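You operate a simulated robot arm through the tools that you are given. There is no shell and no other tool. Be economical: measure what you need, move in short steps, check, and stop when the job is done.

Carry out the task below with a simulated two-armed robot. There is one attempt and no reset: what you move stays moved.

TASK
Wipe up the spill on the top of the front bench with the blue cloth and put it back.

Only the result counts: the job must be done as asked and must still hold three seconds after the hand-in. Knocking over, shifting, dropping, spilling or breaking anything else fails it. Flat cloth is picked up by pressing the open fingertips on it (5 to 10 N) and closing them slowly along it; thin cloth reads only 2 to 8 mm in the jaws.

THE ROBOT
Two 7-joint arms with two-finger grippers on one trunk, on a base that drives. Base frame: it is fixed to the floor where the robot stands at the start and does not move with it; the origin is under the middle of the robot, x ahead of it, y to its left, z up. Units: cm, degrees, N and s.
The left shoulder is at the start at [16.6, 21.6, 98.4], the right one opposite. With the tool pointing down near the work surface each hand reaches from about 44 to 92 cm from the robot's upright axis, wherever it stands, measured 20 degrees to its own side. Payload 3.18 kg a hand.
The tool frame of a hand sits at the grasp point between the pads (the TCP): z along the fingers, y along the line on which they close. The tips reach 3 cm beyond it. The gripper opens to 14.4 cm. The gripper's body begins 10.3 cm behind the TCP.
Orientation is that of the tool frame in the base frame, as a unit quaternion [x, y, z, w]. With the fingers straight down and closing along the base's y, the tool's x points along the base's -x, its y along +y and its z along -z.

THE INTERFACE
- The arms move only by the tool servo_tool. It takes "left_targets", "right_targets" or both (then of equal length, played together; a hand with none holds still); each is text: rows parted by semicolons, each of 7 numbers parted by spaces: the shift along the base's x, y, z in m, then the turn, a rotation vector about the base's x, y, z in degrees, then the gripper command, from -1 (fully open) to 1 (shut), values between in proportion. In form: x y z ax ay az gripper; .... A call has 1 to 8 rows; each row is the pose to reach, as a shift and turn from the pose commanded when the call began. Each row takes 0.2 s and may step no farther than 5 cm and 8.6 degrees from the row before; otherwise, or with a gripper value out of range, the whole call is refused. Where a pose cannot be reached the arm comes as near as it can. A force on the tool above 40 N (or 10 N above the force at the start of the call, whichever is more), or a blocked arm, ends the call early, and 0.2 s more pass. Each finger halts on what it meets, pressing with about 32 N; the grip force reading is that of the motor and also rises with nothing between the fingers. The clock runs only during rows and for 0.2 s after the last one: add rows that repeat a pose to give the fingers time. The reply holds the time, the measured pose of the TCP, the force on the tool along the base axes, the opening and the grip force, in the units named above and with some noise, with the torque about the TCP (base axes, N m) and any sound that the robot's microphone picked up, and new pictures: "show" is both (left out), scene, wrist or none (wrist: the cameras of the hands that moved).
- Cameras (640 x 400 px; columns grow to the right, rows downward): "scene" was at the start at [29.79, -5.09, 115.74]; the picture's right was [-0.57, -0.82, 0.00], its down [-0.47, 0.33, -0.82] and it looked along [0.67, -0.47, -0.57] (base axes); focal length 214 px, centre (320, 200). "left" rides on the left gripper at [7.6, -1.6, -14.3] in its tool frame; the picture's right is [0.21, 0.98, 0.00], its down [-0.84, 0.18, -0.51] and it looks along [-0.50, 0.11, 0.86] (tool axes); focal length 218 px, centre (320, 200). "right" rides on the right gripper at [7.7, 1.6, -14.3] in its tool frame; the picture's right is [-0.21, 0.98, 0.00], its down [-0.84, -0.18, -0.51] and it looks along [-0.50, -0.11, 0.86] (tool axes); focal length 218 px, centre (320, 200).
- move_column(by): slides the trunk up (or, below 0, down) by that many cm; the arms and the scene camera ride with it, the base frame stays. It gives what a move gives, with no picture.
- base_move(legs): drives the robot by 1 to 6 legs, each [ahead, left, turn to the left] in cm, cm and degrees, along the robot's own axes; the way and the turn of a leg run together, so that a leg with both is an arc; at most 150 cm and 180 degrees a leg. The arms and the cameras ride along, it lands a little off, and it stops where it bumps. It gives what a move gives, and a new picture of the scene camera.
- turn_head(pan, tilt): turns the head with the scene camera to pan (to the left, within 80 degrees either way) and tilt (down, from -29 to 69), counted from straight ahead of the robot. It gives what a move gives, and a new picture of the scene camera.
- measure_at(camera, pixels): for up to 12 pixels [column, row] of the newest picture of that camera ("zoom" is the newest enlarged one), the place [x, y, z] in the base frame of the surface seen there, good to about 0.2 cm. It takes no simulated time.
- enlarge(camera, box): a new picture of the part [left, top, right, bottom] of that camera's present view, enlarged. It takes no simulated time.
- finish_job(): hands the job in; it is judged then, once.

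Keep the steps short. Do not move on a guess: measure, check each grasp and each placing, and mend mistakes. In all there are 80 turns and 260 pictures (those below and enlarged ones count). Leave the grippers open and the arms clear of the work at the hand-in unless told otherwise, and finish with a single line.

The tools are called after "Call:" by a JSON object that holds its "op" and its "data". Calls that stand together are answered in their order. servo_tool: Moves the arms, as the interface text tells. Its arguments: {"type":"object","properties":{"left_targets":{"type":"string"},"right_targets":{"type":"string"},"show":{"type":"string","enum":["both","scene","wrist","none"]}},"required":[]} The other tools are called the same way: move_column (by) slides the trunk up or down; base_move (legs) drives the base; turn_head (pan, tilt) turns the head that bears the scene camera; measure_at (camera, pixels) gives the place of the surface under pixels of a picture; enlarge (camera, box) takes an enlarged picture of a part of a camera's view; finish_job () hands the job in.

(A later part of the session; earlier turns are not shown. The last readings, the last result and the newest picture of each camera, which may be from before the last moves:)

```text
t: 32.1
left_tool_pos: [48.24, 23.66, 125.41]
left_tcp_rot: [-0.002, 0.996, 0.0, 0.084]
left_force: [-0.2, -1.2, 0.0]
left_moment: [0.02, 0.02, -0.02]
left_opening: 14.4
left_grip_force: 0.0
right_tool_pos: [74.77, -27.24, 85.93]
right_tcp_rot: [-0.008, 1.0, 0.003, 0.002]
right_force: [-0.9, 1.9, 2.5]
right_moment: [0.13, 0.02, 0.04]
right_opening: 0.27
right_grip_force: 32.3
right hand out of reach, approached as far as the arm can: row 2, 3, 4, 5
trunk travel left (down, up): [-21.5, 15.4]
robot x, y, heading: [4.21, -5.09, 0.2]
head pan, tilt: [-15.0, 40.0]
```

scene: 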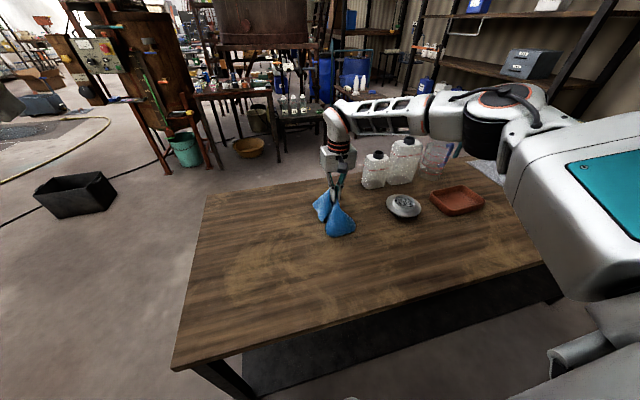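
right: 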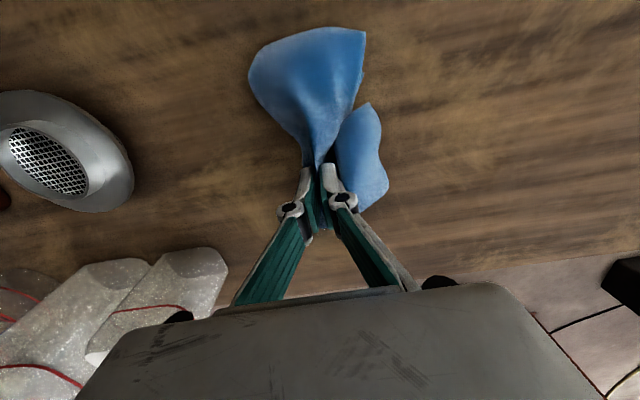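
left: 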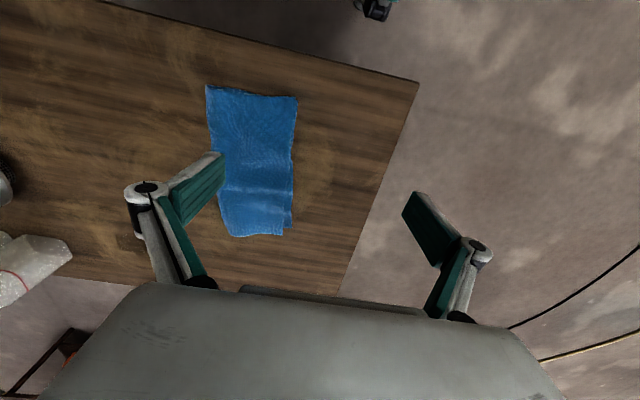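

Reach is worse here: the trunk's rise carries the shoulders backward. I'll go back down with the hand raised first, and check the base-to-bench gap through the left wrist camera.

Call:
{"op": "enlarge", "data": {"camera": "left", "box": [0, 0, 640, 400]}}

Call:
{"op": "servo_tool", "data": {"right_targets": "-0.02 0 0.04 0 0 0 1; -0.03 0 0.08 0 0 0 1; -0.05 0 0.12 0 0 0 1; -0.07 0 0.16 0 0 0 1; -0.09 0 0.2 0 0 0 1; -0.11 0 0.24 0 0 0 1; -0.13 0 0.28 0 0 0 1", "show": "wrist"}}

```text
1.00 times, centred on (320, 200) of left (not enlarged: the box is as wide or as high as the picture)
```

zoom: 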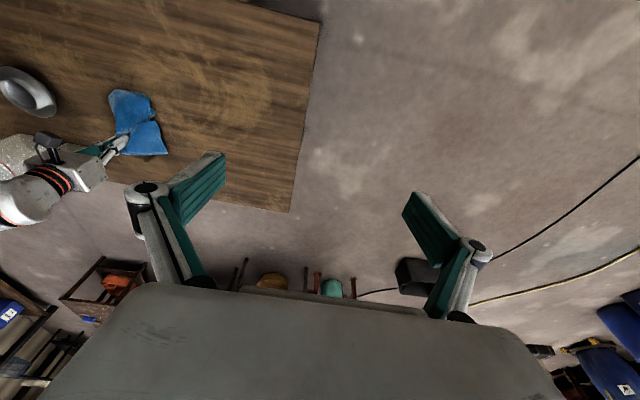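

```text
t: 33.7
left_tool_pos: [48.08, 23.77, 125.46]
left_tcp_rot: [-0.001, 0.996, -0.003, 0.084]
left_force: [-0.8, -0.7, 0.4]
left_moment: [-0.04, -0.02, 0.02]
left_opening: 14.4
left_grip_force: 0.0
right_tool_pos: [62.16, -27.05, 113.38]
right_tcp_rot: [-0.006, 1.0, 0.002, 0.003]
right_force: [-1.3, 2.4, 1.8]
right_moment: [-0.12, -0.15, -0.04]
right_opening: 0.41
right_grip_force: 39.2
right hand out of reach, approached as far as the arm can: row 7
trunk travel left (down, up): [-21.5, 15.4]
robot x, y, heading: [3.87, -4.84, -0.1]
head pan, tilt: [-15.0, 40.0]
```

right: 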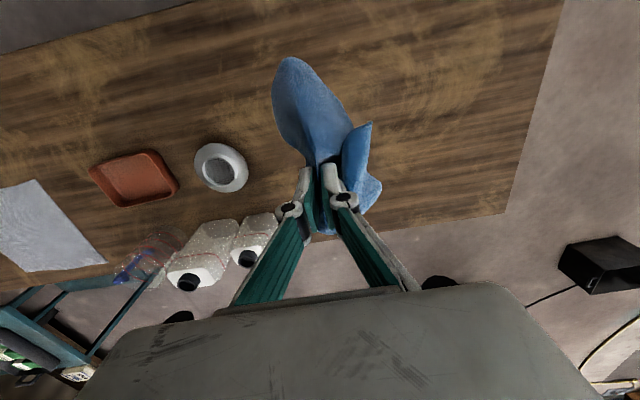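

The hand is at z 113. The trunk goes down in steps, watching the hand height.

Call:
{"op": "move_column", "data": {"by": -4}}

```text
t: 34.5
left_tool_pos: [48.06, 23.72, 121.52]
left_tcp_rot: [-0.002, 0.996, -0.003, 0.085]
left_force: [-1.1, 1.2, 0.3]
left_moment: [0.01, -0.05, 0.01]
left_opening: 14.42
left_grip_force: 0.1
right_tool_pos: [62.11, -27.12, 109.37]
right_tcp_rot: [-0.008, 1.0, 0.002, 0.004]
right_force: [-1.7, 3.7, 2.0]
right_moment: [0.17, 0.07, -0.01]
right_opening: 0.17
right_grip_force: 30.7
trunk travel left (down, up): [-17.5, 19.4]
robot x, y, heading: [3.74, -5.12, -0.3]
head pan, tilt: [-15.0, 40.0]
```

This time the hand moved straight down with the trunk, with no tilt. Continuing −10 to the starting height.

Call:
{"op": "move_column", "data": {"by": -10}}

Call:
{"op": "turn_head", "data": {"pan": -15, "tilt": 50}}

```text
t: 35.9
left_tool_pos: [52.44, 23.44, 105.85]
left_tcp_rot: [-0.003, 1.0, -0.001, 0.005]
left_force: [0.0, 0.1, 1.3]
left_moment: [-0.04, -0.07, -0.01]
left_opening: 14.41
left_grip_force: 0.0
right_tool_pos: [62.06, -27.21, 99.3]
right_tcp_rot: [-0.006, 1.0, 0.003, 0.005]
right_force: [1.2, -0.6, -2.0]
right_moment: [0.12, 0.03, -0.01]
right_opening: 0.6
right_grip_force: 37.9
trunk travel left (down, up): [-7.5, 29.4]
robot x, y, heading: [3.67, -4.87, 0.1]
head pan, tilt: [-15.0, 40.0]
```

```text
t: 36.6
left_tool_pos: [52.8, 23.49, 105.68]
left_tcp_rot: [-0.003, 1.0, -0.002, 0.002]
left_force: [-0.5, 0.2, 0.5]
left_moment: [0.03, -0.05, -0.02]
left_opening: 14.4
left_grip_force: 0.1
right_tool_pos: [62.38, -27.11, 98.94]
right_tcp_rot: [-0.008, 1.0, 0.003, 0.001]
right_force: [-0.1, 0.2, -1.1]
right_moment: [-0.02, -0.03, -0.09]
right_opening: 0.49
right_grip_force: 28.8
trunk travel left (down, up): [-7.5, 29.4]
robot x, y, heading: [3.69, -5.15, -0.3]
head pan, tilt: [-15.0, 50.0]
```

scene: 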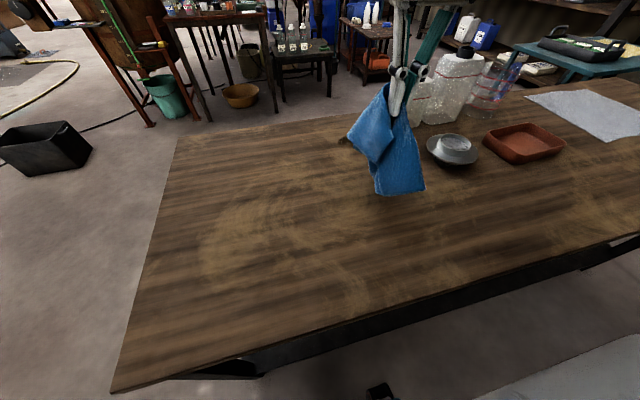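

The trunk is back at its starting height and the tool is vertical. I'll measure the dark object at the bottom (380,392), which may be the base, and the bench's front edge.

Call:
{"op": "measure_at", "data": {"camera": "scene", "pixels": [[380, 392], [378, 386], [395, 392], [300, 372], [300, 385], [450, 380], [560, 370], [420, 340], [420, 360], [345, 140]]}}

Call:
{"op": "turn_head", "data": {"pan": -15, "tilt": 69}}

```text
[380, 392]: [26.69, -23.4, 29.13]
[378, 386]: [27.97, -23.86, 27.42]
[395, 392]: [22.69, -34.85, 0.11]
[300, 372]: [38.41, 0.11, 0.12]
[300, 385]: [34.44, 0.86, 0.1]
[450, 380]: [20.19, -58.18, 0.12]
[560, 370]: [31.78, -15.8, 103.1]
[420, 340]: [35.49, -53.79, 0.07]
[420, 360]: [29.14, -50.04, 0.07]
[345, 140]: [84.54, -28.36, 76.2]
```

```text
t: 37.4
left_tool_pos: [52.71, 23.63, 105.66]
left_tcp_rot: [-0.003, 1.0, -0.002, 0.003]
left_force: [-0.2, 0.1, 0.8]
left_moment: [-0.05, -0.01, 0.03]
left_opening: 14.41
left_grip_force: 0.0
right_tool_pos: [62.41, -27.16, 99.11]
right_tcp_rot: [-0.008, 1.0, 0.004, 0.002]
right_force: [0.0, 0.3, -1.5]
right_moment: [0.0, -0.02, -0.01]
right_opening: 0.59
right_grip_force: 31.8
trunk travel left (down, up): [-7.5, 29.4]
robot x, y, heading: [3.86, -4.93, -0.2]
head pan, tilt: [-15.0, 68.8]
```

scene: 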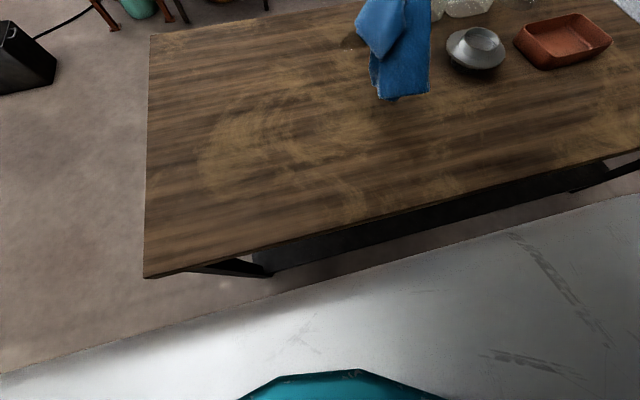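

The base's front corner is at x≈28, and floor is visible out to x≈34, so there is room. Driving 5 cm ahead.

Call:
{"op": "base_move", "data": {"legs": [[5, 0, 0]]}}

Call:
{"op": "turn_head", "data": {"pan": -20, "tilt": 45}}

```text
t: 38.3
left_tool_pos: [57.77, 23.47, 105.6]
left_tcp_rot: [-0.002, 1.0, -0.002, 0.003]
left_force: [0.2, -0.5, -0.9]
left_moment: [-0.01, 0.03, 0.0]
left_opening: 14.38
left_grip_force: 0.1
right_tool_pos: [67.36, -27.15, 99.05]
right_tcp_rot: [-0.007, 1.0, 0.003, 0.001]
right_force: [0.2, 0.1, -1.6]
right_moment: [0.03, 0.01, -0.01]
right_opening: 0.6
right_grip_force: 32.0
trunk travel left (down, up): [-7.5, 29.4]
robot x, y, heading: [9.63, -5.34, 0.2]
head pan, tilt: [-15.0, 68.8]
```

scene: 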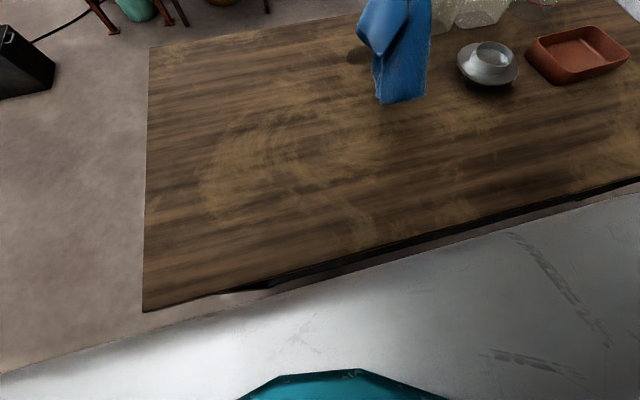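

```text
t: 39.2
left_tool_pos: [57.65, 23.48, 105.62]
left_tcp_rot: [-0.003, 1.0, -0.001, 0.002]
left_force: [0.2, -0.5, 0.1]
left_moment: [0.0, 0.01, 0.02]
left_opening: 14.36
left_grip_force: 0.0
right_tool_pos: [67.22, -27.18, 99.21]
right_tcp_rot: [-0.007, 1.0, 0.003, 0.001]
right_force: [-1.8, 2.5, -11.6]
right_moment: [0.26, 0.23, -0.01]
right_opening: 0.05
right_grip_force: 29.6
trunk travel left (down, up): [-7.5, 29.4]
robot x, y, heading: [9.04, -4.86, -0.0]
head pan, tilt: [-20.0, 45.0]
```

scene: 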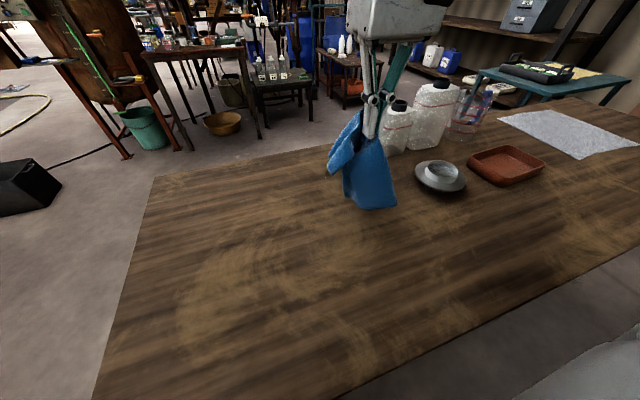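

The base moved 5 cm freely. Now I lower the cloth next to the spill with a 10° forward tilt for reach.

Call:
{"op": "servo_tool", "data": {"right_targets": "0.02 0 -0.03 0 -5 0 1; 0.04 0 -0.06 0 -10 0 1; 0.06 -0.005 -0.09 0 -10 0 1; 0.09 -0.01 -0.115 0 -10 0 1; 0.12 -0.015 -0.13 0 -10 0 1; 0.15 -0.02 -0.145 0 -10 0 1; 0.15 -0.02 -0.145 0 -10 0 1"}}

```text
t: 40.8
left_tool_pos: [57.67, 23.5, 105.68]
left_tcp_rot: [-0.002, 1.0, -0.001, 0.003]
left_force: [1.2, 0.0, -0.4]
left_moment: [0.0, -0.01, -0.02]
left_opening: 14.41
left_grip_force: 0.1
right_tool_pos: [82.28, -29.21, 84.6]
right_tcp_rot: [-0.008, 0.996, 0.002, 0.09]
right_force: [-1.0, -0.2, 1.7]
right_moment: [0.07, -0.1, -0.03]
right_opening: 0.05
right_grip_force: 25.6
trunk travel left (down, up): [-7.5, 29.4]
robot x, y, heading: [9.34, -5.11, -0.1]
head pan, tilt: [-20.0, 45.0]
```

scene: 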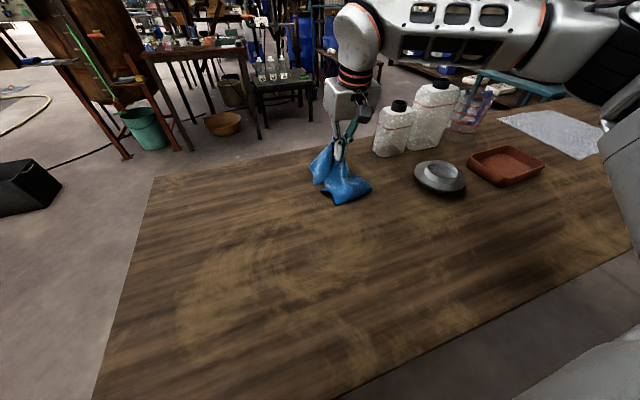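
right: 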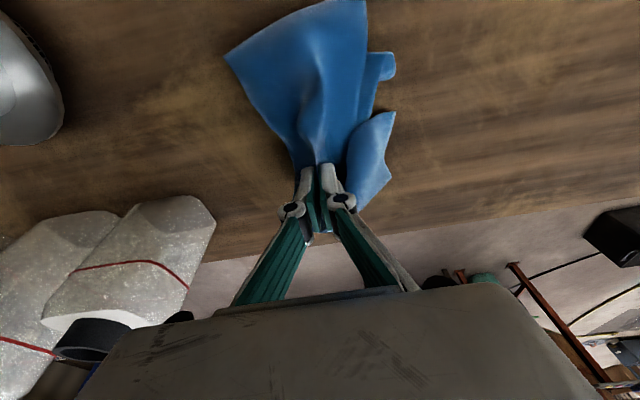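

Reach is fine here, but the opening now reads only 0.05 cm, so I check the grip close up.

Call:
{"op": "enlarge", "data": {"camera": "right", "box": [220, 60, 440, 260]}}

Call:
{"op": "enlarge", "data": {"camera": "scene", "box": [270, 70, 430, 220]}}

```text
2.00 times, centred on (330, 160) of right
```

zoom: 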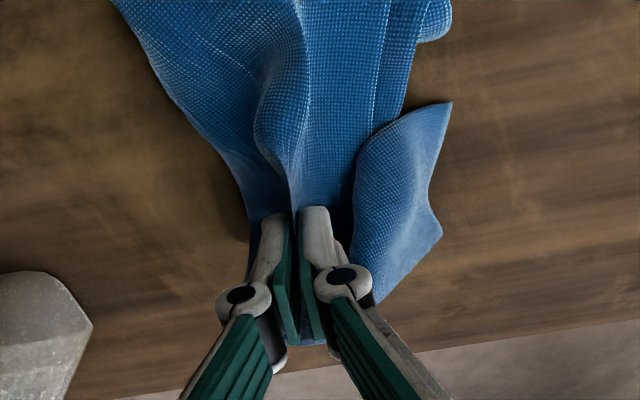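

```text
2.67 times, centred on (350, 145) of scene
```

zoom: 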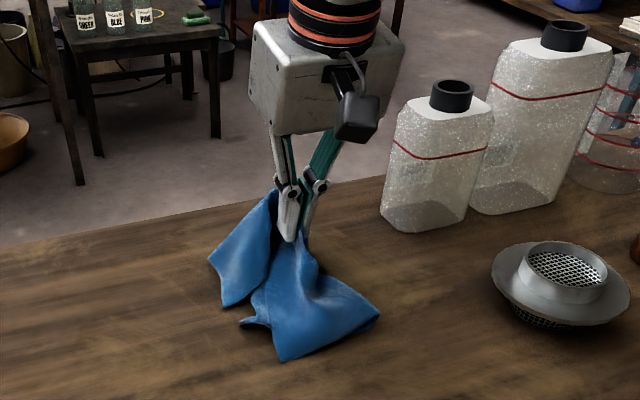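

The cloth is held near the tips but still there. I lower it onto the spill in steps and watch the force.

Call:
{"op": "servo_tool", "data": {"right_targets": "0 0 -0.015 0 0 0 1; 0 0 -0.03 0 0 0 1; 0 0 -0.042 0 0 0 1; 0 0 -0.05 0 0 0 1; 0 0 -0.052 0 0 0 1"}}

```text
t: 42.0
left_tool_pos: [57.69, 23.53, 105.66]
left_tcp_rot: [-0.003, 1.0, -0.002, 0.002]
left_force: [0.5, -0.1, -0.1]
left_moment: [0.01, 0.0, -0.02]
left_opening: 14.38
left_grip_force: 0.1
right_tool_pos: [82.31, -29.13, 79.35]
right_tcp_rot: [-0.009, 0.996, 0.002, 0.089]
right_force: [-0.6, -1.1, 3.0]
right_moment: [-0.23, -0.03, -0.05]
right_opening: 0.68
right_grip_force: 29.4
trunk travel left (down, up): [-7.5, 29.4]
robot x, y, heading: [8.35, -4.84, 0.0]
head pan, tilt: [-20.0, 45.0]
```

scene: 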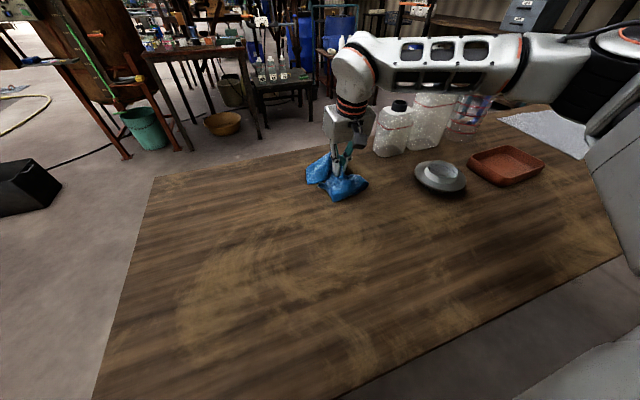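
right: 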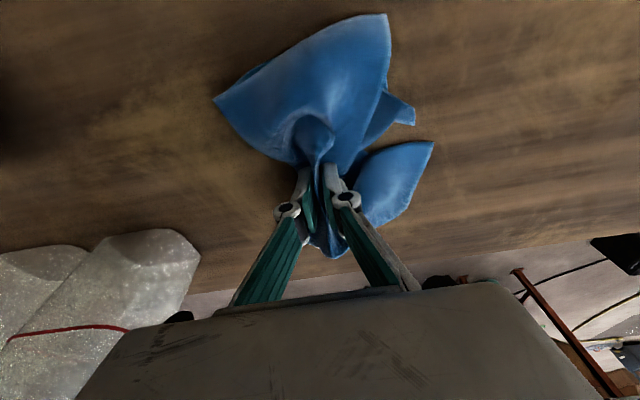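

The opening is back at 0.68 and contact is 3 N. I press slightly harder and rub across the spill.

Call:
{"op": "servo_tool", "data": {"right_targets": "0 0 -0.002 0 0 0 1; 0.025 0.01 -0.002 0 0 0 1; 0.045 0.02 -0.002 0 0 0 1; 0.02 0.03 -0.002 0 0 0 1; -0.01 0.03 -0.002 0 0 0 1; -0.03 0.02 -0.002 0 0 0 1; -0.03 0.005 -0.002 0 0 0 1; 0 0.005 -0.002 0 0 0 1", "show": "none"}}

```text
t: 43.8
left_tool_pos: [57.72, 23.62, 105.55]
left_tcp_rot: [-0.003, 1.0, -0.001, 0.003]
left_force: [-1.0, 1.4, 0.3]
left_moment: [-0.03, -0.01, -0.01]
left_opening: 14.37
left_grip_force: 0.1
right_tool_pos: [82.14, -28.67, 79.15]
right_tcp_rot: [-0.007, 0.996, 0.002, 0.089]
right_force: [-1.6, 6.9, -0.2]
right_moment: [0.11, 0.12, -0.08]
right_opening: 0.66
right_grip_force: 42.1
trunk travel left (down, up): [-7.5, 29.4]
robot x, y, heading: [9.16, -4.91, 0.0]
head pan, tilt: [-20.0, 45.0]
```

Reach is good. The normal force dropped to about 0, so I press 3 mm lower and check.

Call:
{"op": "servo_tool", "data": {"right_targets": "0 0 -0.002 0 0 0 1; 0 0 -0.003 0 0 0 1; 0.01 0 -0.003 0 0 0 1", "show": "none"}}

```text
t: 44.6
left_tool_pos: [57.51, 23.53, 105.9]
left_tcp_rot: [-0.002, 1.0, -0.002, 0.004]
left_force: [0.5, 0.6, -0.2]
left_moment: [-0.01, 0.0, -0.01]
left_opening: 14.43
left_grip_force: 0.0
right_tool_pos: [83.22, -28.6, 79.1]
right_tcp_rot: [-0.007, 0.996, 0.003, 0.09]
right_force: [-6.2, 0.1, 25.7]
right_moment: [0.06, 0.1, 0.05]
right_opening: 0.28
right_grip_force: 34.6
trunk travel left (down, up): [-7.5, 29.4]
robot x, y, heading: [9.31, -5.25, 0.1]
head pan, tilt: [-20.0, 45.0]
```

That gives 26 N. I ease up by 1.5 mm and rub across the whole patch in a raster.

Call:
{"op": "servo_tool", "data": {"right_targets": "0.02 0.02 0.0015 0 0 0 1; 0.04 0.01 0.0015 0 0 0 1; 0 0.01 0.0015 0 0 0 1; -0.035 0.01 0.0015 0 0 0 1; -0.035 -0.005 0.0015 0 0 0 1; 0 -0.005 0.0015 0 0 0 1; 0.04 -0.005 0.0015 0 0 0 1; 0.04 -0.02 0.0015 0 0 0 1", "show": "none"}}

Call:
{"op": "servo_tool", "data": {"right_targets": "-0.04 0 0 0 0 0 1; -0.075 0 0 0 0 0 1; -0.075 -0.015 0 0 0 0 1; -0.04 -0.015 0 0 0 0 1; 0 -0.015 0 0 0 0 1; 0 -0.03 0 0 0 0 1; -0.04 -0.03 0 0 0 0 1; -0.07 -0.03 0 0 0 0 1"}}

```text
t: 46.4
left_tool_pos: [57.71, 23.54, 105.63]
left_tcp_rot: [-0.003, 1.0, -0.001, 0.003]
left_force: [-0.5, 0.1, 0.2]
left_moment: [-0.02, 0.0, 0.0]
left_opening: 14.38
left_grip_force: 0.0
right_tool_pos: [87.1, -30.63, 79.25]
right_tcp_rot: [-0.007, 0.996, 0.002, 0.089]
right_force: [-3.4, 0.9, 18.5]
right_moment: [-0.21, 0.18, -0.01]
right_opening: 0.5
right_grip_force: 39.6
trunk travel left (down, up): [-7.5, 29.4]
robot x, y, heading: [8.62, -5.13, 0.2]
head pan, tilt: [-20.0, 45.0]
```

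```text
t: 48.2
left_tool_pos: [57.45, 23.56, 105.68]
left_tcp_rot: [-0.002, 1.0, -0.002, 0.002]
left_force: [-0.1, 0.0, 0.6]
left_moment: [0.03, 0.02, -0.01]
left_opening: 14.38
left_grip_force: 0.2
right_tool_pos: [80.12, -33.67, 79.07]
right_tcp_rot: [-0.006, 0.996, 0.002, 0.089]
right_force: [1.4, -1.8, 11.2]
right_moment: [0.28, 0.22, -0.04]
right_opening: 0.69
right_grip_force: 37.9
trunk travel left (down, up): [-7.5, 29.4]
robot x, y, heading: [9.17, -4.87, 0.0]
head pan, tilt: [-20.0, 45.0]
```

scene: 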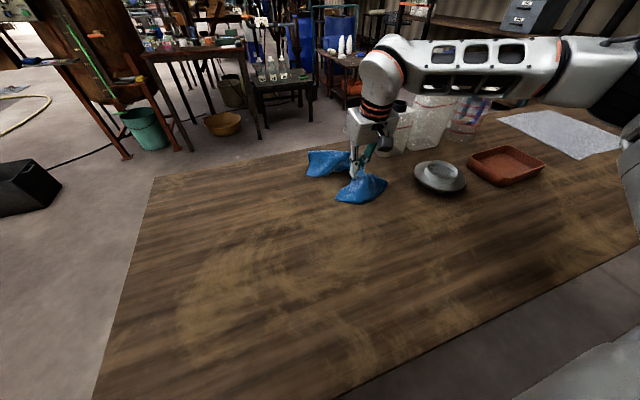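
right: 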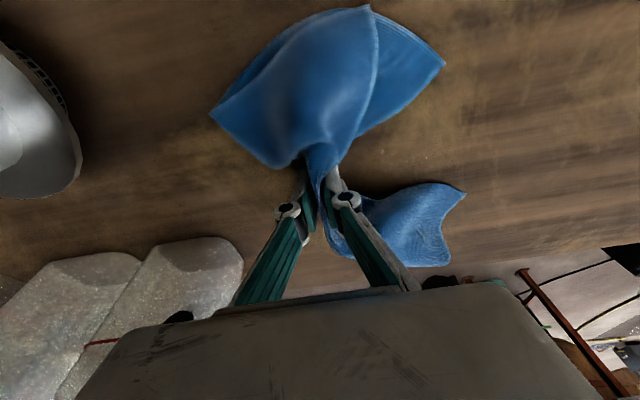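

Forces of 11–18 N held over the raster. I add a crosswise pass back through the patch, then lift to inspect.

Call:
{"op": "servo_tool", "data": {"right_targets": "0.01 0.04 0 0 0 0 1; 0.01 0.08 0 0 0 0 1; 0.03 0.08 0 0 0 0 1; 0.03 0.04 0 0 0 0 1; 0.03 0.0 0 0 0 0 1; 0.055 0.0 0 0 0 0 1; 0.055 0.04 0 0 0 0 1; 0.055 0.075 0 0 0 0 1", "show": "none"}}

Call:
{"op": "servo_tool", "data": {"right_targets": "-0.04 0.01 0.01 0 0 0 1; -0.08 0.03 0.04 0 0 0 1; -0.12 0.04 0.065 0 0 0 1; -0.15 0.06 0.095 0 0 0 1; -0.17 0.08 0.12 0 0 0 1"}}

```text
t: 50.0
left_tool_pos: [57.45, 23.58, 105.72]
left_tcp_rot: [-0.004, 1.0, -0.002, 0.003]
left_force: [-0.4, 0.3, 0.2]
left_moment: [-0.04, -0.01, -0.03]
left_opening: 14.38
left_grip_force: 0.0
right_tool_pos: [85.61, -25.98, 78.98]
right_tcp_rot: [-0.007, 0.996, 0.003, 0.089]
right_force: [-0.4, -6.5, 11.6]
right_moment: [0.01, -0.47, -0.03]
right_opening: 0.23
right_grip_force: 25.6
trunk travel left (down, up): [-7.5, 29.4]
robot x, y, heading: [9.1, -4.79, 0.1]
head pan, tilt: [-20.0, 45.0]
```

```text
refused: row 2 steps farther than a row can; nothing moved
```

Call:
{"op": "servo_tool", "data": {"right_targets": "-0.01 0.005 0.02 0 0 0 1; -0.03 0.01 0.05 0 0 0 1; -0.06 0.02 0.08 0 0 0 1; -0.095 0.035 0.10 0 0 0 1; -0.13 0.055 0.12 0 0 0 1; -0.165 0.075 0.13 0 0 0 1"}}

```text
t: 51.4
left_tool_pos: [57.7, 23.64, 105.63]
left_tcp_rot: [-0.003, 1.0, -0.002, 0.003]
left_force: [-0.3, 0.4, -1.2]
left_moment: [-0.01, -0.03, -0.02]
left_opening: 14.41
left_grip_force: 0.1
right_tool_pos: [69.13, -18.58, 91.99]
right_tcp_rot: [-0.007, 0.996, 0.002, 0.088]
right_force: [1.1, -3.8, -0.7]
right_moment: [0.07, -0.04, -0.02]
right_opening: 0.28
right_grip_force: 27.2
trunk travel left (down, up): [-7.5, 29.4]
robot x, y, heading: [8.81, -4.76, 0.2]
head pan, tilt: [-20.0, 45.0]
```

scene: 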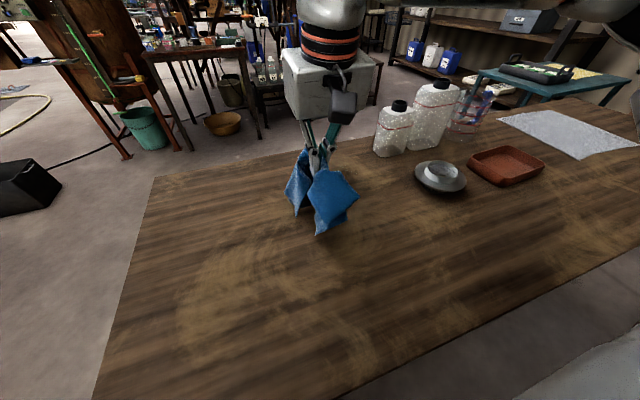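
right: 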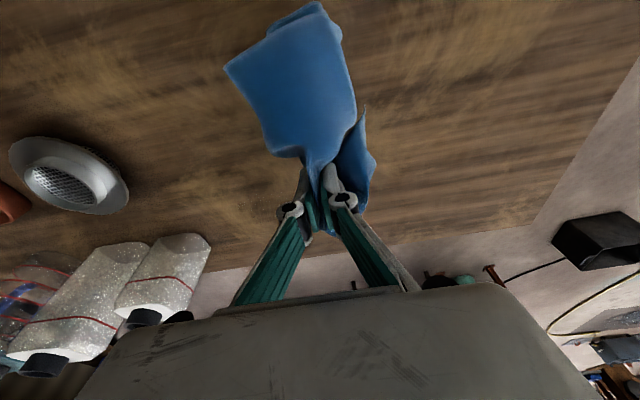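

The cloth is lifted and held. I check the spill area in the enlarged views.

Call:
{"op": "enlarge", "data": {"camera": "right", "box": [130, 150, 330, 275]}}

Call:
{"op": "enlarge", "data": {"camera": "scene", "box": [280, 110, 440, 210]}}

Call:
{"op": "measure_at", "data": {"camera": "zoom", "pixels": [[300, 160], [340, 160], [380, 160], [340, 190]]}}

```text
3.20 times, centred on (230, 212) of right
```

zoom: 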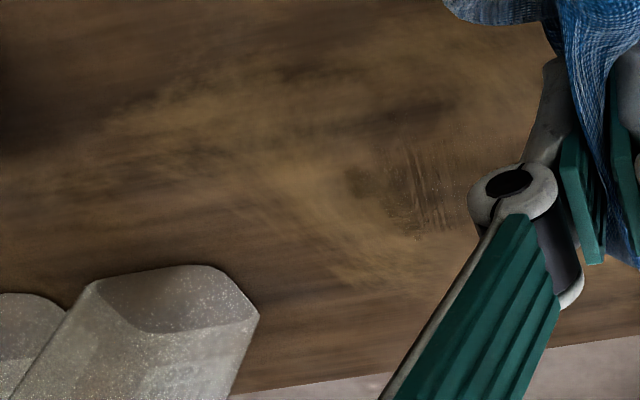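

```text
4.00 times, centred on (360, 160) of scene
```

zoom: 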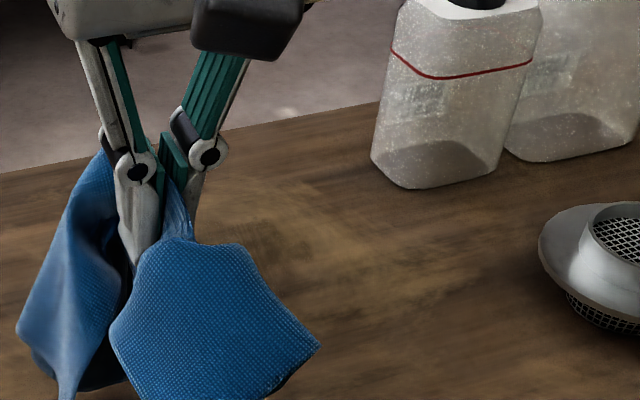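

```text
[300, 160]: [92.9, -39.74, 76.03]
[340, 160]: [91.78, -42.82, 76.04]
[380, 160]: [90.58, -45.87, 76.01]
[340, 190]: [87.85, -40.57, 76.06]
```

Faint streaks remain near zoom pixel (420,190) of the right view. I swing the hand aside to see the patch fully.

Call:
{"op": "servo_tool", "data": {"right_targets": "-0.02 0.04 0.01 0 0 0 1; -0.04 0.08 0.01 0 0 0 1", "show": "scene"}}

Call:
{"op": "enlarge", "data": {"camera": "scene", "box": [290, 130, 390, 200]}}

Call:
{"op": "measure_at", "data": {"camera": "zoom", "pixels": [[250, 200], [320, 200], [400, 200], [320, 150], [320, 250], [250, 150]]}}

```text
t: 52.0
left_tool_pos: [57.63, 23.66, 105.71]
left_tcp_rot: [-0.003, 1.0, -0.002, 0.002]
left_force: [1.5, 0.5, 0.4]
left_moment: [-0.03, 0.02, -0.03]
left_opening: 14.41
left_grip_force: 0.0
right_tool_pos: [65.34, -10.54, 92.97]
right_tcp_rot: [-0.007, 0.996, 0.0, 0.088]
right_force: [-0.5, 0.6, 1.1]
right_moment: [0.14, -0.05, 0.1]
right_opening: 0.26
right_grip_force: 28.0
trunk travel left (down, up): [-7.5, 29.4]
robot x, y, heading: [8.86, -4.84, -0.0]
head pan, tilt: [-20.0, 45.0]
```

scene: 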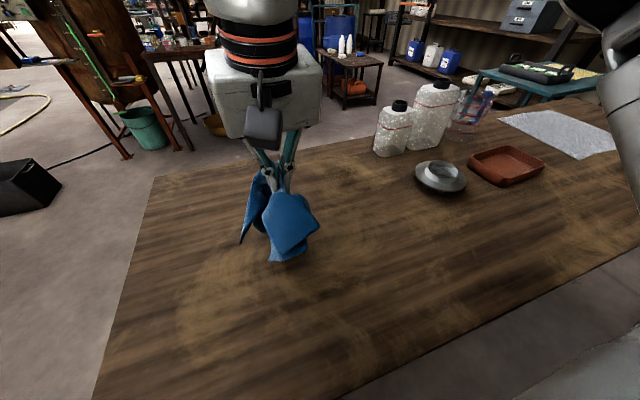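

```text
5.71 times, centred on (340, 165) of scene
```

zoom: 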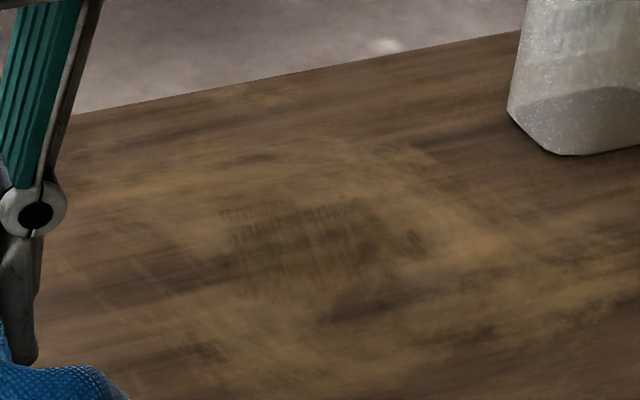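

```text
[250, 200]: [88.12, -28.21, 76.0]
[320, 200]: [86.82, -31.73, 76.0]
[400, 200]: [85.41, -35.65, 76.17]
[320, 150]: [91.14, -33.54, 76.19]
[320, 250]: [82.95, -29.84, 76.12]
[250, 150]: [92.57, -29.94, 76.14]
```

The film has thinned a lot, but streaks remain over x 81–88, y −27 to −35. I return for a second, closer pass.

Call:
{"op": "servo_tool", "data": {"right_targets": "0.02 -0.04 0 0 0 0 1; 0.04 -0.08 0 0 0 0 1; 0.07 -0.11 -0.01 0 0 0 1; 0.10 -0.14 -0.025 0 0 0 1; 0.125 -0.16 -0.055 0 0 0 1; 0.15 -0.16 -0.09 0 0 0 1; 0.165 -0.16 -0.12 0 0 0 1; 0.165 -0.16 -0.137 0 0 0 1"}}

```text
t: 53.8
left_tool_pos: [57.49, 23.51, 105.82]
left_tcp_rot: [-0.002, 1.0, -0.002, 0.004]
left_force: [0.0, 0.2, 0.7]
left_moment: [0.01, -0.05, 0.01]
left_opening: 14.4
left_grip_force: 0.1
right_tool_pos: [81.79, -26.55, 79.86]
right_tcp_rot: [-0.008, 0.996, 0.003, 0.092]
right_force: [0.3, -0.1, 10.2]
right_moment: [-0.1, 0.08, -0.04]
right_opening: 0.4
right_grip_force: 28.3
trunk travel left (down, up): [-7.5, 29.4]
robot x, y, heading: [8.86, -5.29, 0.2]
head pan, tilt: [-20.0, 45.0]
```

scene: 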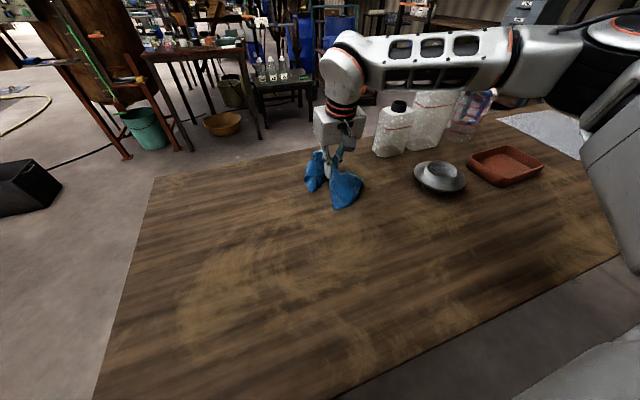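
right: 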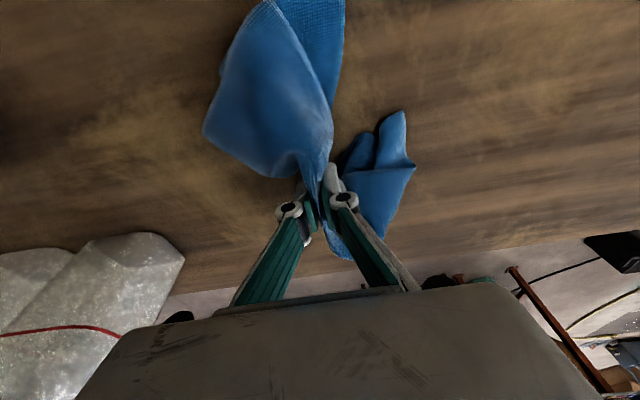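

Contact is 10 N. I run a dense raster of y‑strokes from x 80 to 88.

Call:
{"op": "servo_tool", "data": {"right_targets": "-0.015 0 -0.003 0 0 0 1; -0.015 -0.043 -0.004 0 0 0 1; -0.015 -0.086 -0.005 0 0 0 1; -0.003 -0.086 -0.005 0 0 0 1; -0.003 -0.043 -0.005 0 0 0 1; -0.003 0 -0.005 0 0 0 1; 0.009 0 -0.005 0 0 0 1; 0.009 -0.043 -0.005 0 0 0 1", "show": "none"}}

```text
t: 55.6
left_tool_pos: [57.54, 23.57, 105.77]
left_tcp_rot: [-0.002, 1.0, -0.002, 0.003]
left_force: [-0.7, -0.2, 0.6]
left_moment: [0.05, 0.04, 0.0]
left_opening: 14.41
left_grip_force: 0.0
right_tool_pos: [82.53, -31.03, 78.85]
right_tcp_rot: [-0.007, 0.996, 0.002, 0.09]
right_force: [0.0, 5.2, 8.1]
right_moment: [-0.51, 0.18, -0.11]
right_opening: 0.59
right_grip_force: 39.1
trunk travel left (down, up): [-7.5, 29.4]
robot x, y, heading: [8.67, -4.93, 0.2]
head pan, tilt: [-20.0, 45.0]
```

Force is 8 N. Continuing the raster outward.

Call:
{"op": "servo_tool", "data": {"right_targets": "0 -0.04 -0.0005 0 0 0 1; 0.012 -0.04 -0.0005 0 0 0 1; 0.012 0.0 -0.0005 0 0 0 1; 0.012 0.043 -0.0005 0 0 0 1; 0.024 0.043 -0.0005 0 0 0 1; 0.024 0 -0.0005 0 0 0 1; 0.024 -0.04 -0.0005 0 0 0 1; 0.036 -0.04 -0.0005 0 0 0 1", "show": "none"}}

Call:
{"op": "servo_tool", "data": {"right_targets": "0 0.04 0 0 0 0 1; 0 0.083 0 0 0 0 1; 0.012 0.083 0 0 0 0 1; 0.012 0.04 0 0 0 0 1; 0.012 0 0 0 0 0 1; 0.02 0.01 0 0 0 0 1; 0.02 0.05 0 0 0 0 1; -0.02 0.05 0 0 0 0 1"}}

```text
t: 57.4
left_tool_pos: [57.54, 23.6, 105.7]
left_tcp_rot: [-0.001, 1.0, -0.002, 0.003]
left_force: [0.5, -0.1, -0.3]
left_moment: [0.0, 0.04, -0.03]
left_opening: 14.4
left_grip_force: 0.0
right_tool_pos: [86.22, -35.06, 78.91]
right_tcp_rot: [-0.006, 0.996, 0.001, 0.09]
right_force: [0.5, -0.1, 5.5]
right_moment: [0.0, 0.15, -0.04]
right_opening: 0.59
right_grip_force: 39.6
trunk travel left (down, up): [-7.5, 29.4]
robot x, y, heading: [8.88, -5.05, -0.1]
head pan, tilt: [-20.0, 45.0]
```

```text
t: 59.2
left_tool_pos: [57.43, 23.51, 105.76]
left_tcp_rot: [-0.003, 1.0, -0.002, 0.003]
left_force: [0.3, -1.1, 0.8]
left_moment: [0.0, 0.0, 0.02]
left_opening: 14.39
left_grip_force: 0.1
right_tool_pos: [84.01, -29.91, 78.9]
right_tcp_rot: [-0.008, 0.996, 0.002, 0.088]
right_force: [-5.3, -3.7, 28.7]
right_moment: [0.4, -0.36, 0.08]
right_opening: 0.25
right_grip_force: 29.9
trunk travel left (down, up): [-7.5, 29.4]
robot x, y, heading: [8.8, -5.22, -0.1]
head pan, tilt: [-20.0, 45.0]
```

scene: 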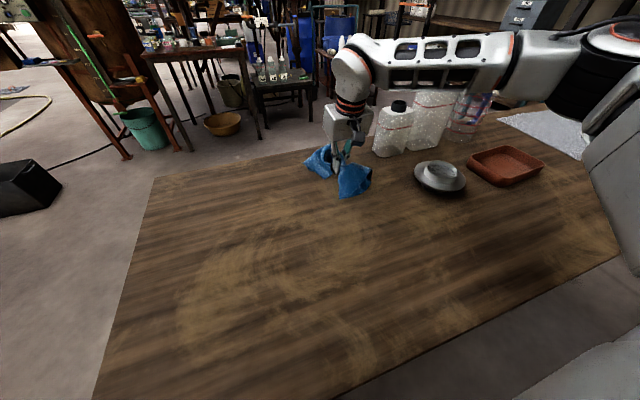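
right: 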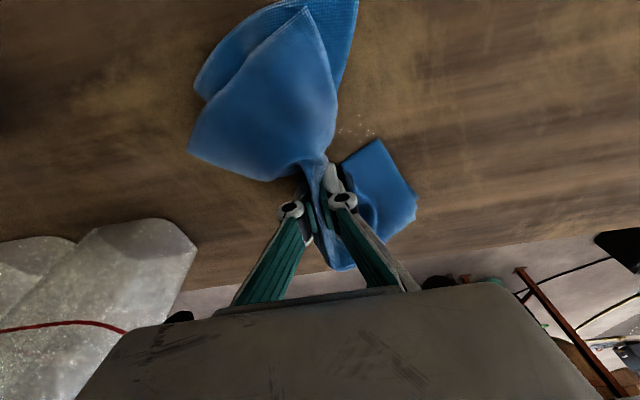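

I see small shiny specks at (345–375,130) in the right view, so I measure them.

Call:
{"op": "measure_at", "data": {"camera": "right", "pixels": [[345, 130], [360, 132], [375, 134]]}}

Call:
{"op": "enlarge", "data": {"camera": "right", "box": [310, 90, 430, 165]}}

```text
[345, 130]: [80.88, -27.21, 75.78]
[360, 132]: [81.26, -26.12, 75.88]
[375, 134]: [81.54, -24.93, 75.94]
```

```text
5.33 times, centred on (370, 128) of right
```

zoom: 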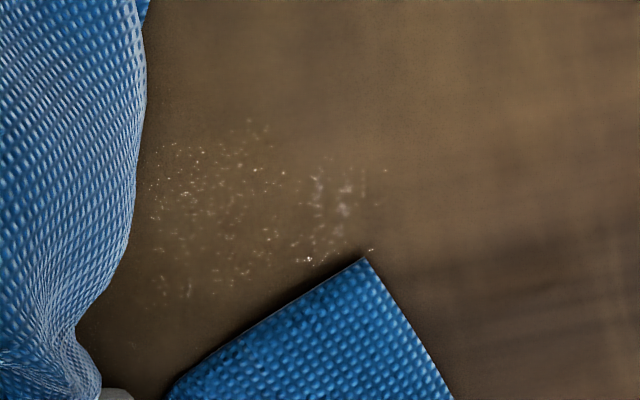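

Residual gloss lies at x 80–83, y −24 to −28. I wipe that corner closely.

Call:
{"op": "servo_tool", "data": {"right_targets": "-0.01 0.03 0.001 0 0 0 1; -0.01 0.065 0.001 0 0 0 1; -0.018 0.065 0.0005 0 0 0 1; -0.018 0.025 0 0 0 0 1; -0.026 0.025 0 0 0 0 1; -0.026 0.065 0 0 0 0 1; -0.034 0.065 0 0 0 0 1; -0.034 0.025 0 0 0 0 1", "show": "none"}}

Call:
{"op": "servo_tool", "data": {"right_targets": "-0.012 0 0 0 0 0 1; -0.012 0.04 0 0 0 0 1; 0.02 0.04 0 0 0 0 1; 0.05 0.035 0 0 0 0 1; 0.05 0.025 0 0 0 0 1; 0.01 0.025 0 0 0 0 1; -0.01 0.02 0 0 0 0 1; -0.01 0.02 0 0 0 0 1", "show": "none"}}

Call:
{"op": "servo_tool", "data": {"right_targets": "-0.01 0.005 0.02 0 0 0 1; -0.03 0.02 0.05 0 0 0 1; -0.06 0.035 0.08 0 0 0 1; -0.08 0.065 0.11 0 0 0 1; -0.10 0.10 0.13 0 0 0 1; -0.12 0.135 0.135 0 0 0 1; -0.135 0.17 0.135 0 0 0 1"}}

Call:
{"op": "enlarge", "data": {"camera": "scene", "box": [290, 130, 390, 200]}}

Call:
{"op": "enlarge", "data": {"camera": "right", "box": [120, 120, 320, 280]}}

```text
t: 61.0
left_tool_pos: [57.66, 23.46, 105.74]
left_tcp_rot: [-0.002, 1.0, -0.002, 0.002]
left_force: [-1.2, -0.6, 0.5]
left_moment: [0.04, 0.01, -0.01]
left_opening: 14.37
left_grip_force: 0.1
right_tool_pos: [80.65, -27.46, 78.85]
right_tcp_rot: [-0.008, 0.996, 0.003, 0.088]
right_force: [0.6, -6.6, 4.3]
right_moment: [-0.2, 0.15, -0.05]
right_opening: 0.59
right_grip_force: 30.7
trunk travel left (down, up): [-7.5, 29.4]
robot x, y, heading: [8.97, -5.17, 0.0]
head pan, tilt: [-20.0, 45.0]
```

```text
t: 62.8
left_tool_pos: [57.5, 23.5, 105.77]
left_tcp_rot: [-0.002, 1.0, -0.002, 0.003]
left_force: [0.0, -0.4, -0.2]
left_moment: [0.01, -0.01, 0.0]
left_opening: 14.37
left_grip_force: 0.0
right_tool_pos: [79.75, -25.35, 78.9]
right_tcp_rot: [-0.008, 0.996, 0.003, 0.089]
right_force: [0.9, -0.3, 4.8]
right_moment: [-0.09, 0.21, -0.02]
right_opening: 0.66
right_grip_force: 29.8
trunk travel left (down, up): [-7.5, 29.4]
robot x, y, heading: [8.89, -5.07, -0.1]
head pan, tilt: [-20.0, 45.0]
```

```text
t: 64.4
left_tool_pos: [57.55, 23.54, 105.71]
left_tcp_rot: [-0.003, 1.0, -0.002, 0.002]
left_force: [1.1, -0.1, 0.1]
left_moment: [-0.02, -0.01, -0.01]
left_opening: 14.39
left_grip_force: 0.1
right_tool_pos: [66.27, -8.21, 92.29]
right_tcp_rot: [-0.008, 0.996, 0.002, 0.089]
right_force: [0.3, 2.2, 1.4]
right_moment: [0.28, 0.03, 0.04]
right_opening: 0.26
right_grip_force: 30.2
trunk travel left (down, up): [-7.5, 29.4]
robot x, y, heading: [8.87, -4.9, 0.2]
head pan, tilt: [-20.0, 45.0]
```

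scene: 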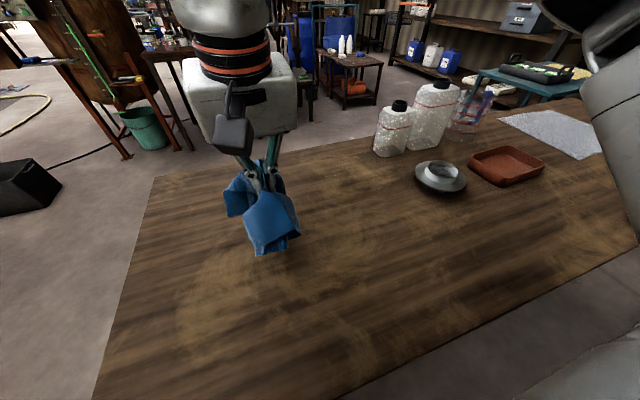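
right: 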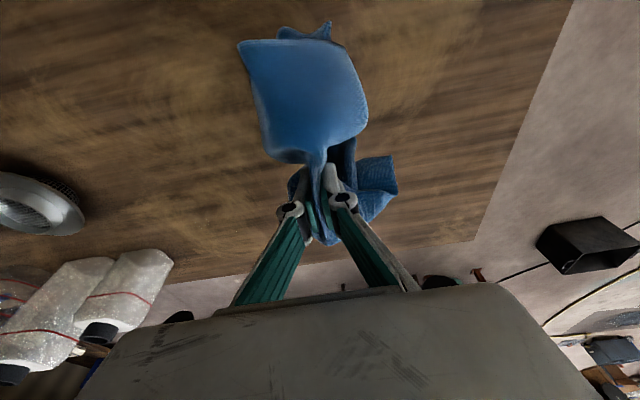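

```text
5.71 times, centred on (340, 165) of scene
```

zoom: 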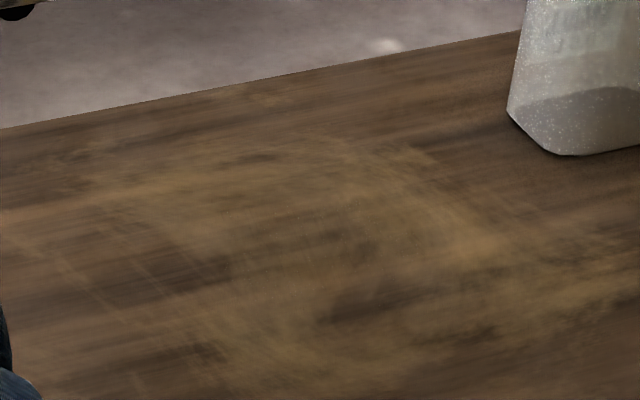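

```text
2.50 times, centred on (220, 200) of right
```

zoom: 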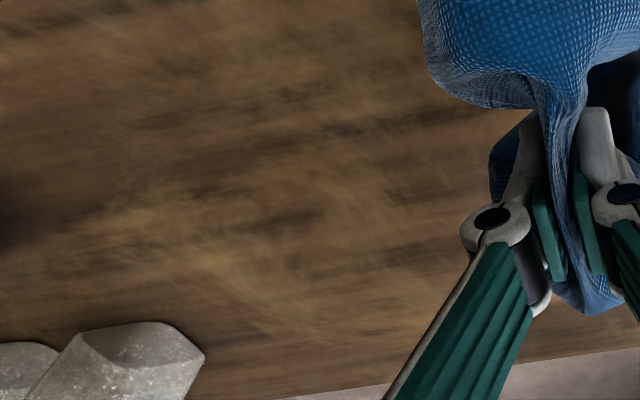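

The spill looks gone. I zoom once more to make sure no film remains.

Call:
{"op": "enlarge", "data": {"camera": "scene", "box": [312, 150, 372, 188]}}

Call:
{"op": "measure_at", "data": {"camera": "zoom", "pixels": [[200, 160], [300, 160], [300, 230], [400, 200]]}}

```text
10.53 times, centred on (342, 169) of scene
```

zoom: 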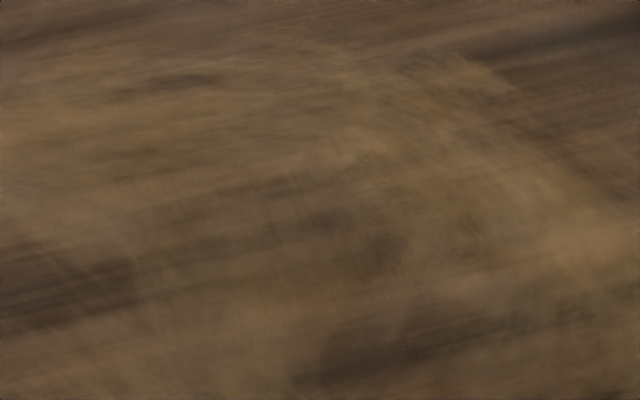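

```text
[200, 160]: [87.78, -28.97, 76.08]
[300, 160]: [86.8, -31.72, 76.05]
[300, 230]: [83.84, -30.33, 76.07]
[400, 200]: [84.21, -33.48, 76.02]
```

Only very faint specks remain around x 83–88, y −29 to −34. I do one more pass to be safe.

Call:
{"op": "servo_tool", "data": {"right_targets": "0.02 -0.04 0 0 0 0 1; 0.04 -0.08 0 0 0 0 1; 0.07 -0.115 -0.01 0 0 0 1; 0.10 -0.15 -0.025 0 0 0 1; 0.125 -0.18 -0.055 0 0 0 1; 0.15 -0.19 -0.09 0 0 0 1; 0.16 -0.19 -0.12 0 0 0 1; 0.16 -0.19 -0.133 0 0 0 1", "show": "none"}}

Call:
{"op": "servo_tool", "data": {"right_targets": "0 -0.02 -0.001 0 0 0 1; 0 -0.06 -0.001 0 0 0 1; 0.008 -0.06 -0.001 0 0 0 1; 0.008 -0.015 -0.001 0 0 0 1; 0.016 -0.015 -0.001 0 0 0 1; 0.016 -0.06 -0.001 0 0 0 1; 0.024 -0.06 -0.001 0 0 0 1; 0.024 -0.015 -0.001 0 0 0 1", "show": "none"}}

```text
t: 66.2
left_tool_pos: [57.63, 23.51, 105.79]
left_tcp_rot: [-0.002, 1.0, -0.001, 0.005]
left_force: [-0.2, 0.0, 1.7]
left_moment: [0.02, 0.01, 0.0]
left_opening: 14.4
left_grip_force: 0.2
right_tool_pos: [82.34, -27.42, 79.44]
right_tcp_rot: [-0.007, 0.996, 0.003, 0.091]
right_force: [-0.2, -1.1, 4.5]
right_moment: [-0.15, 0.07, -0.01]
right_opening: 0.55
right_grip_force: 30.8
trunk travel left (down, up): [-7.5, 29.4]
robot x, y, heading: [8.99, -5.26, -0.0]
head pan, tilt: [-20.0, 45.0]
```

```text
t: 68.0
left_tool_pos: [57.48, 23.58, 105.73]
left_tcp_rot: [-0.002, 1.0, -0.004, 0.002]
left_force: [-0.2, -0.1, 0.7]
left_moment: [-0.04, -0.01, 0.02]
left_opening: 14.39
left_grip_force: 0.0
right_tool_pos: [84.71, -28.88, 79.1]
right_tcp_rot: [-0.009, 0.996, 0.003, 0.089]
right_force: [1.1, -3.1, 5.2]
right_moment: [-0.19, 0.12, -0.07]
right_opening: 0.48
right_grip_force: 29.3
trunk travel left (down, up): [-7.5, 29.4]
robot x, y, heading: [9.08, -4.63, 0.0]
head pan, tilt: [-20.0, 45.0]
```

Contact is about 5 N. I continue the outer part slightly harder and finish with x‑strokes.

Call:
{"op": "servo_tool", "data": {"right_targets": "0.008 0.0 -0.0015 0 0 0 1; 0.008 -0.045 -0.0015 0 0 0 1; 0.016 -0.045 -0.0015 0 0 0 1; 0.016 0 -0.0015 0 0 0 1; 0.026 0 -0.0015 0 0 0 1; 0.03 -0.04 -0.0015 0 0 0 1; -0.01 -0.04 -0.0015 0 0 0 1; -0.04 -0.03 -0.0015 0 0 0 1", "show": "none"}}

Call:
{"op": "servo_tool", "data": {"right_targets": "0.035 0 0 0 0 0 1; 0.06 0.01 0 0 0 0 1; 0.02 0.012 0 0 0 0 1; -0.01 0.02 0 0 0 0 1; 0.025 0.025 0 0 0 0 1; 0.06 0.03 0 0 0 0 1; 0.02 0.04 0 0 0 0 1; -0.01 0.045 0 0 0 0 1", "show": "none"}}

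Call:
{"op": "servo_tool", "data": {"right_targets": "-0.01 0.005 0.02 0 0 0 1; -0.03 0.02 0.05 0 0 0 1; -0.06 0.035 0.08 0 0 0 1; -0.08 0.065 0.11 0 0 0 1; -0.10 0.10 0.13 0 0 0 1; -0.12 0.135 0.135 0 0 0 1; -0.135 0.17 0.135 0 0 0 1"}}

Call:
{"op": "enlarge", "data": {"camera": "scene", "box": [300, 140, 380, 195]}}

```text
t: 69.8
left_tool_pos: [57.42, 23.6, 105.75]
left_tcp_rot: [-0.002, 1.0, -0.001, 0.003]
left_force: [-0.2, 0.2, -0.6]
left_moment: [-0.02, -0.02, -0.02]
left_opening: 14.43
left_grip_force: 0.1
right_tool_pos: [80.62, -31.99, 78.88]
right_tcp_rot: [-0.006, 0.996, 0.002, 0.089]
right_force: [-2.3, -7.4, 31.5]
right_moment: [-0.51, -0.2, -0.01]
right_opening: 0.26
right_grip_force: 27.9
trunk travel left (down, up): [-7.5, 29.4]
robot x, y, heading: [9.05, -4.75, -0.3]
head pan, tilt: [-20.0, 45.0]
```

```text
t: 71.6
left_tool_pos: [57.34, 23.56, 105.76]
left_tcp_rot: [-0.002, 1.0, -0.002, 0.004]
left_force: [0.2, 0.1, -0.3]
left_moment: [0.02, -0.04, 0.01]
left_opening: 14.41
left_grip_force: 0.1
right_tool_pos: [79.44, -27.52, 79.03]
right_tcp_rot: [-0.008, 0.996, 0.002, 0.09]
right_force: [4.5, -0.4, 9.0]
right_moment: [-0.04, 0.51, 0.02]
right_opening: 0.43
right_grip_force: 26.7
trunk travel left (down, up): [-7.5, 29.4]
robot x, y, heading: [8.89, -5.02, 0.0]
head pan, tilt: [-20.0, 45.0]
```

```text
t: 73.2
left_tool_pos: [57.73, 23.64, 105.69]
left_tcp_rot: [-0.002, 1.0, -0.001, 0.003]
left_force: [-0.6, 0.2, -1.1]
left_moment: [-0.02, -0.01, 0.03]
left_opening: 14.4
left_grip_force: 0.1
right_tool_pos: [66.12, -10.18, 92.29]
right_tcp_rot: [-0.007, 0.996, 0.003, 0.088]
right_force: [0.2, 1.1, -0.1]
right_moment: [-0.19, 0.02, -0.06]
right_opening: 0.53
right_grip_force: 40.0
trunk travel left (down, up): [-7.5, 29.4]
robot x, y, heading: [8.97, -4.95, -0.2]
head pan, tilt: [-20.0, 45.0]
```

scene: 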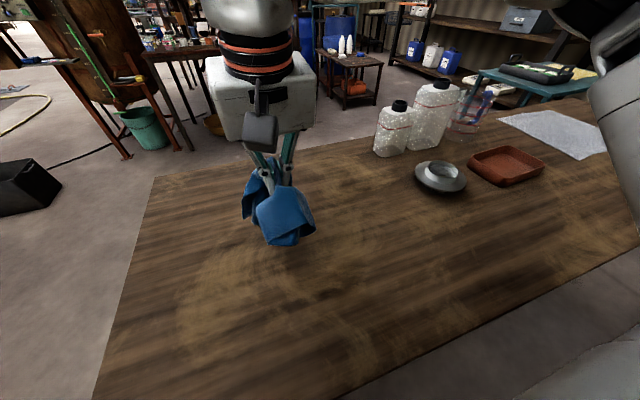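
right: 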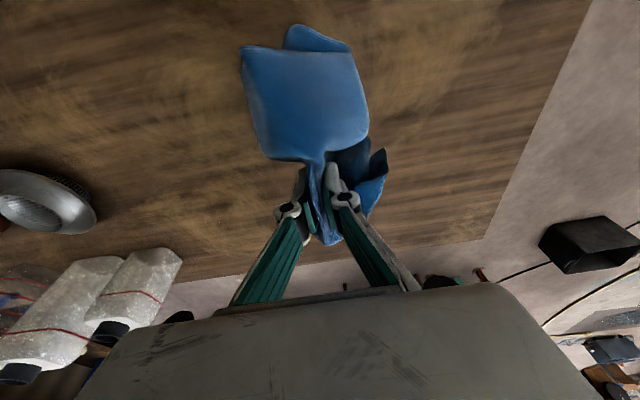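

```text
7.27 times, centred on (340, 168) of scene
```

zoom: 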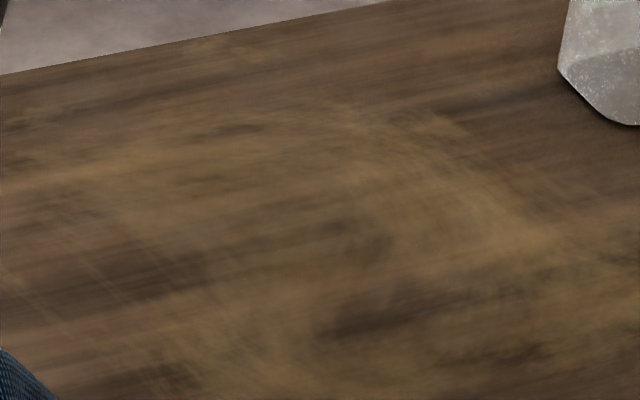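

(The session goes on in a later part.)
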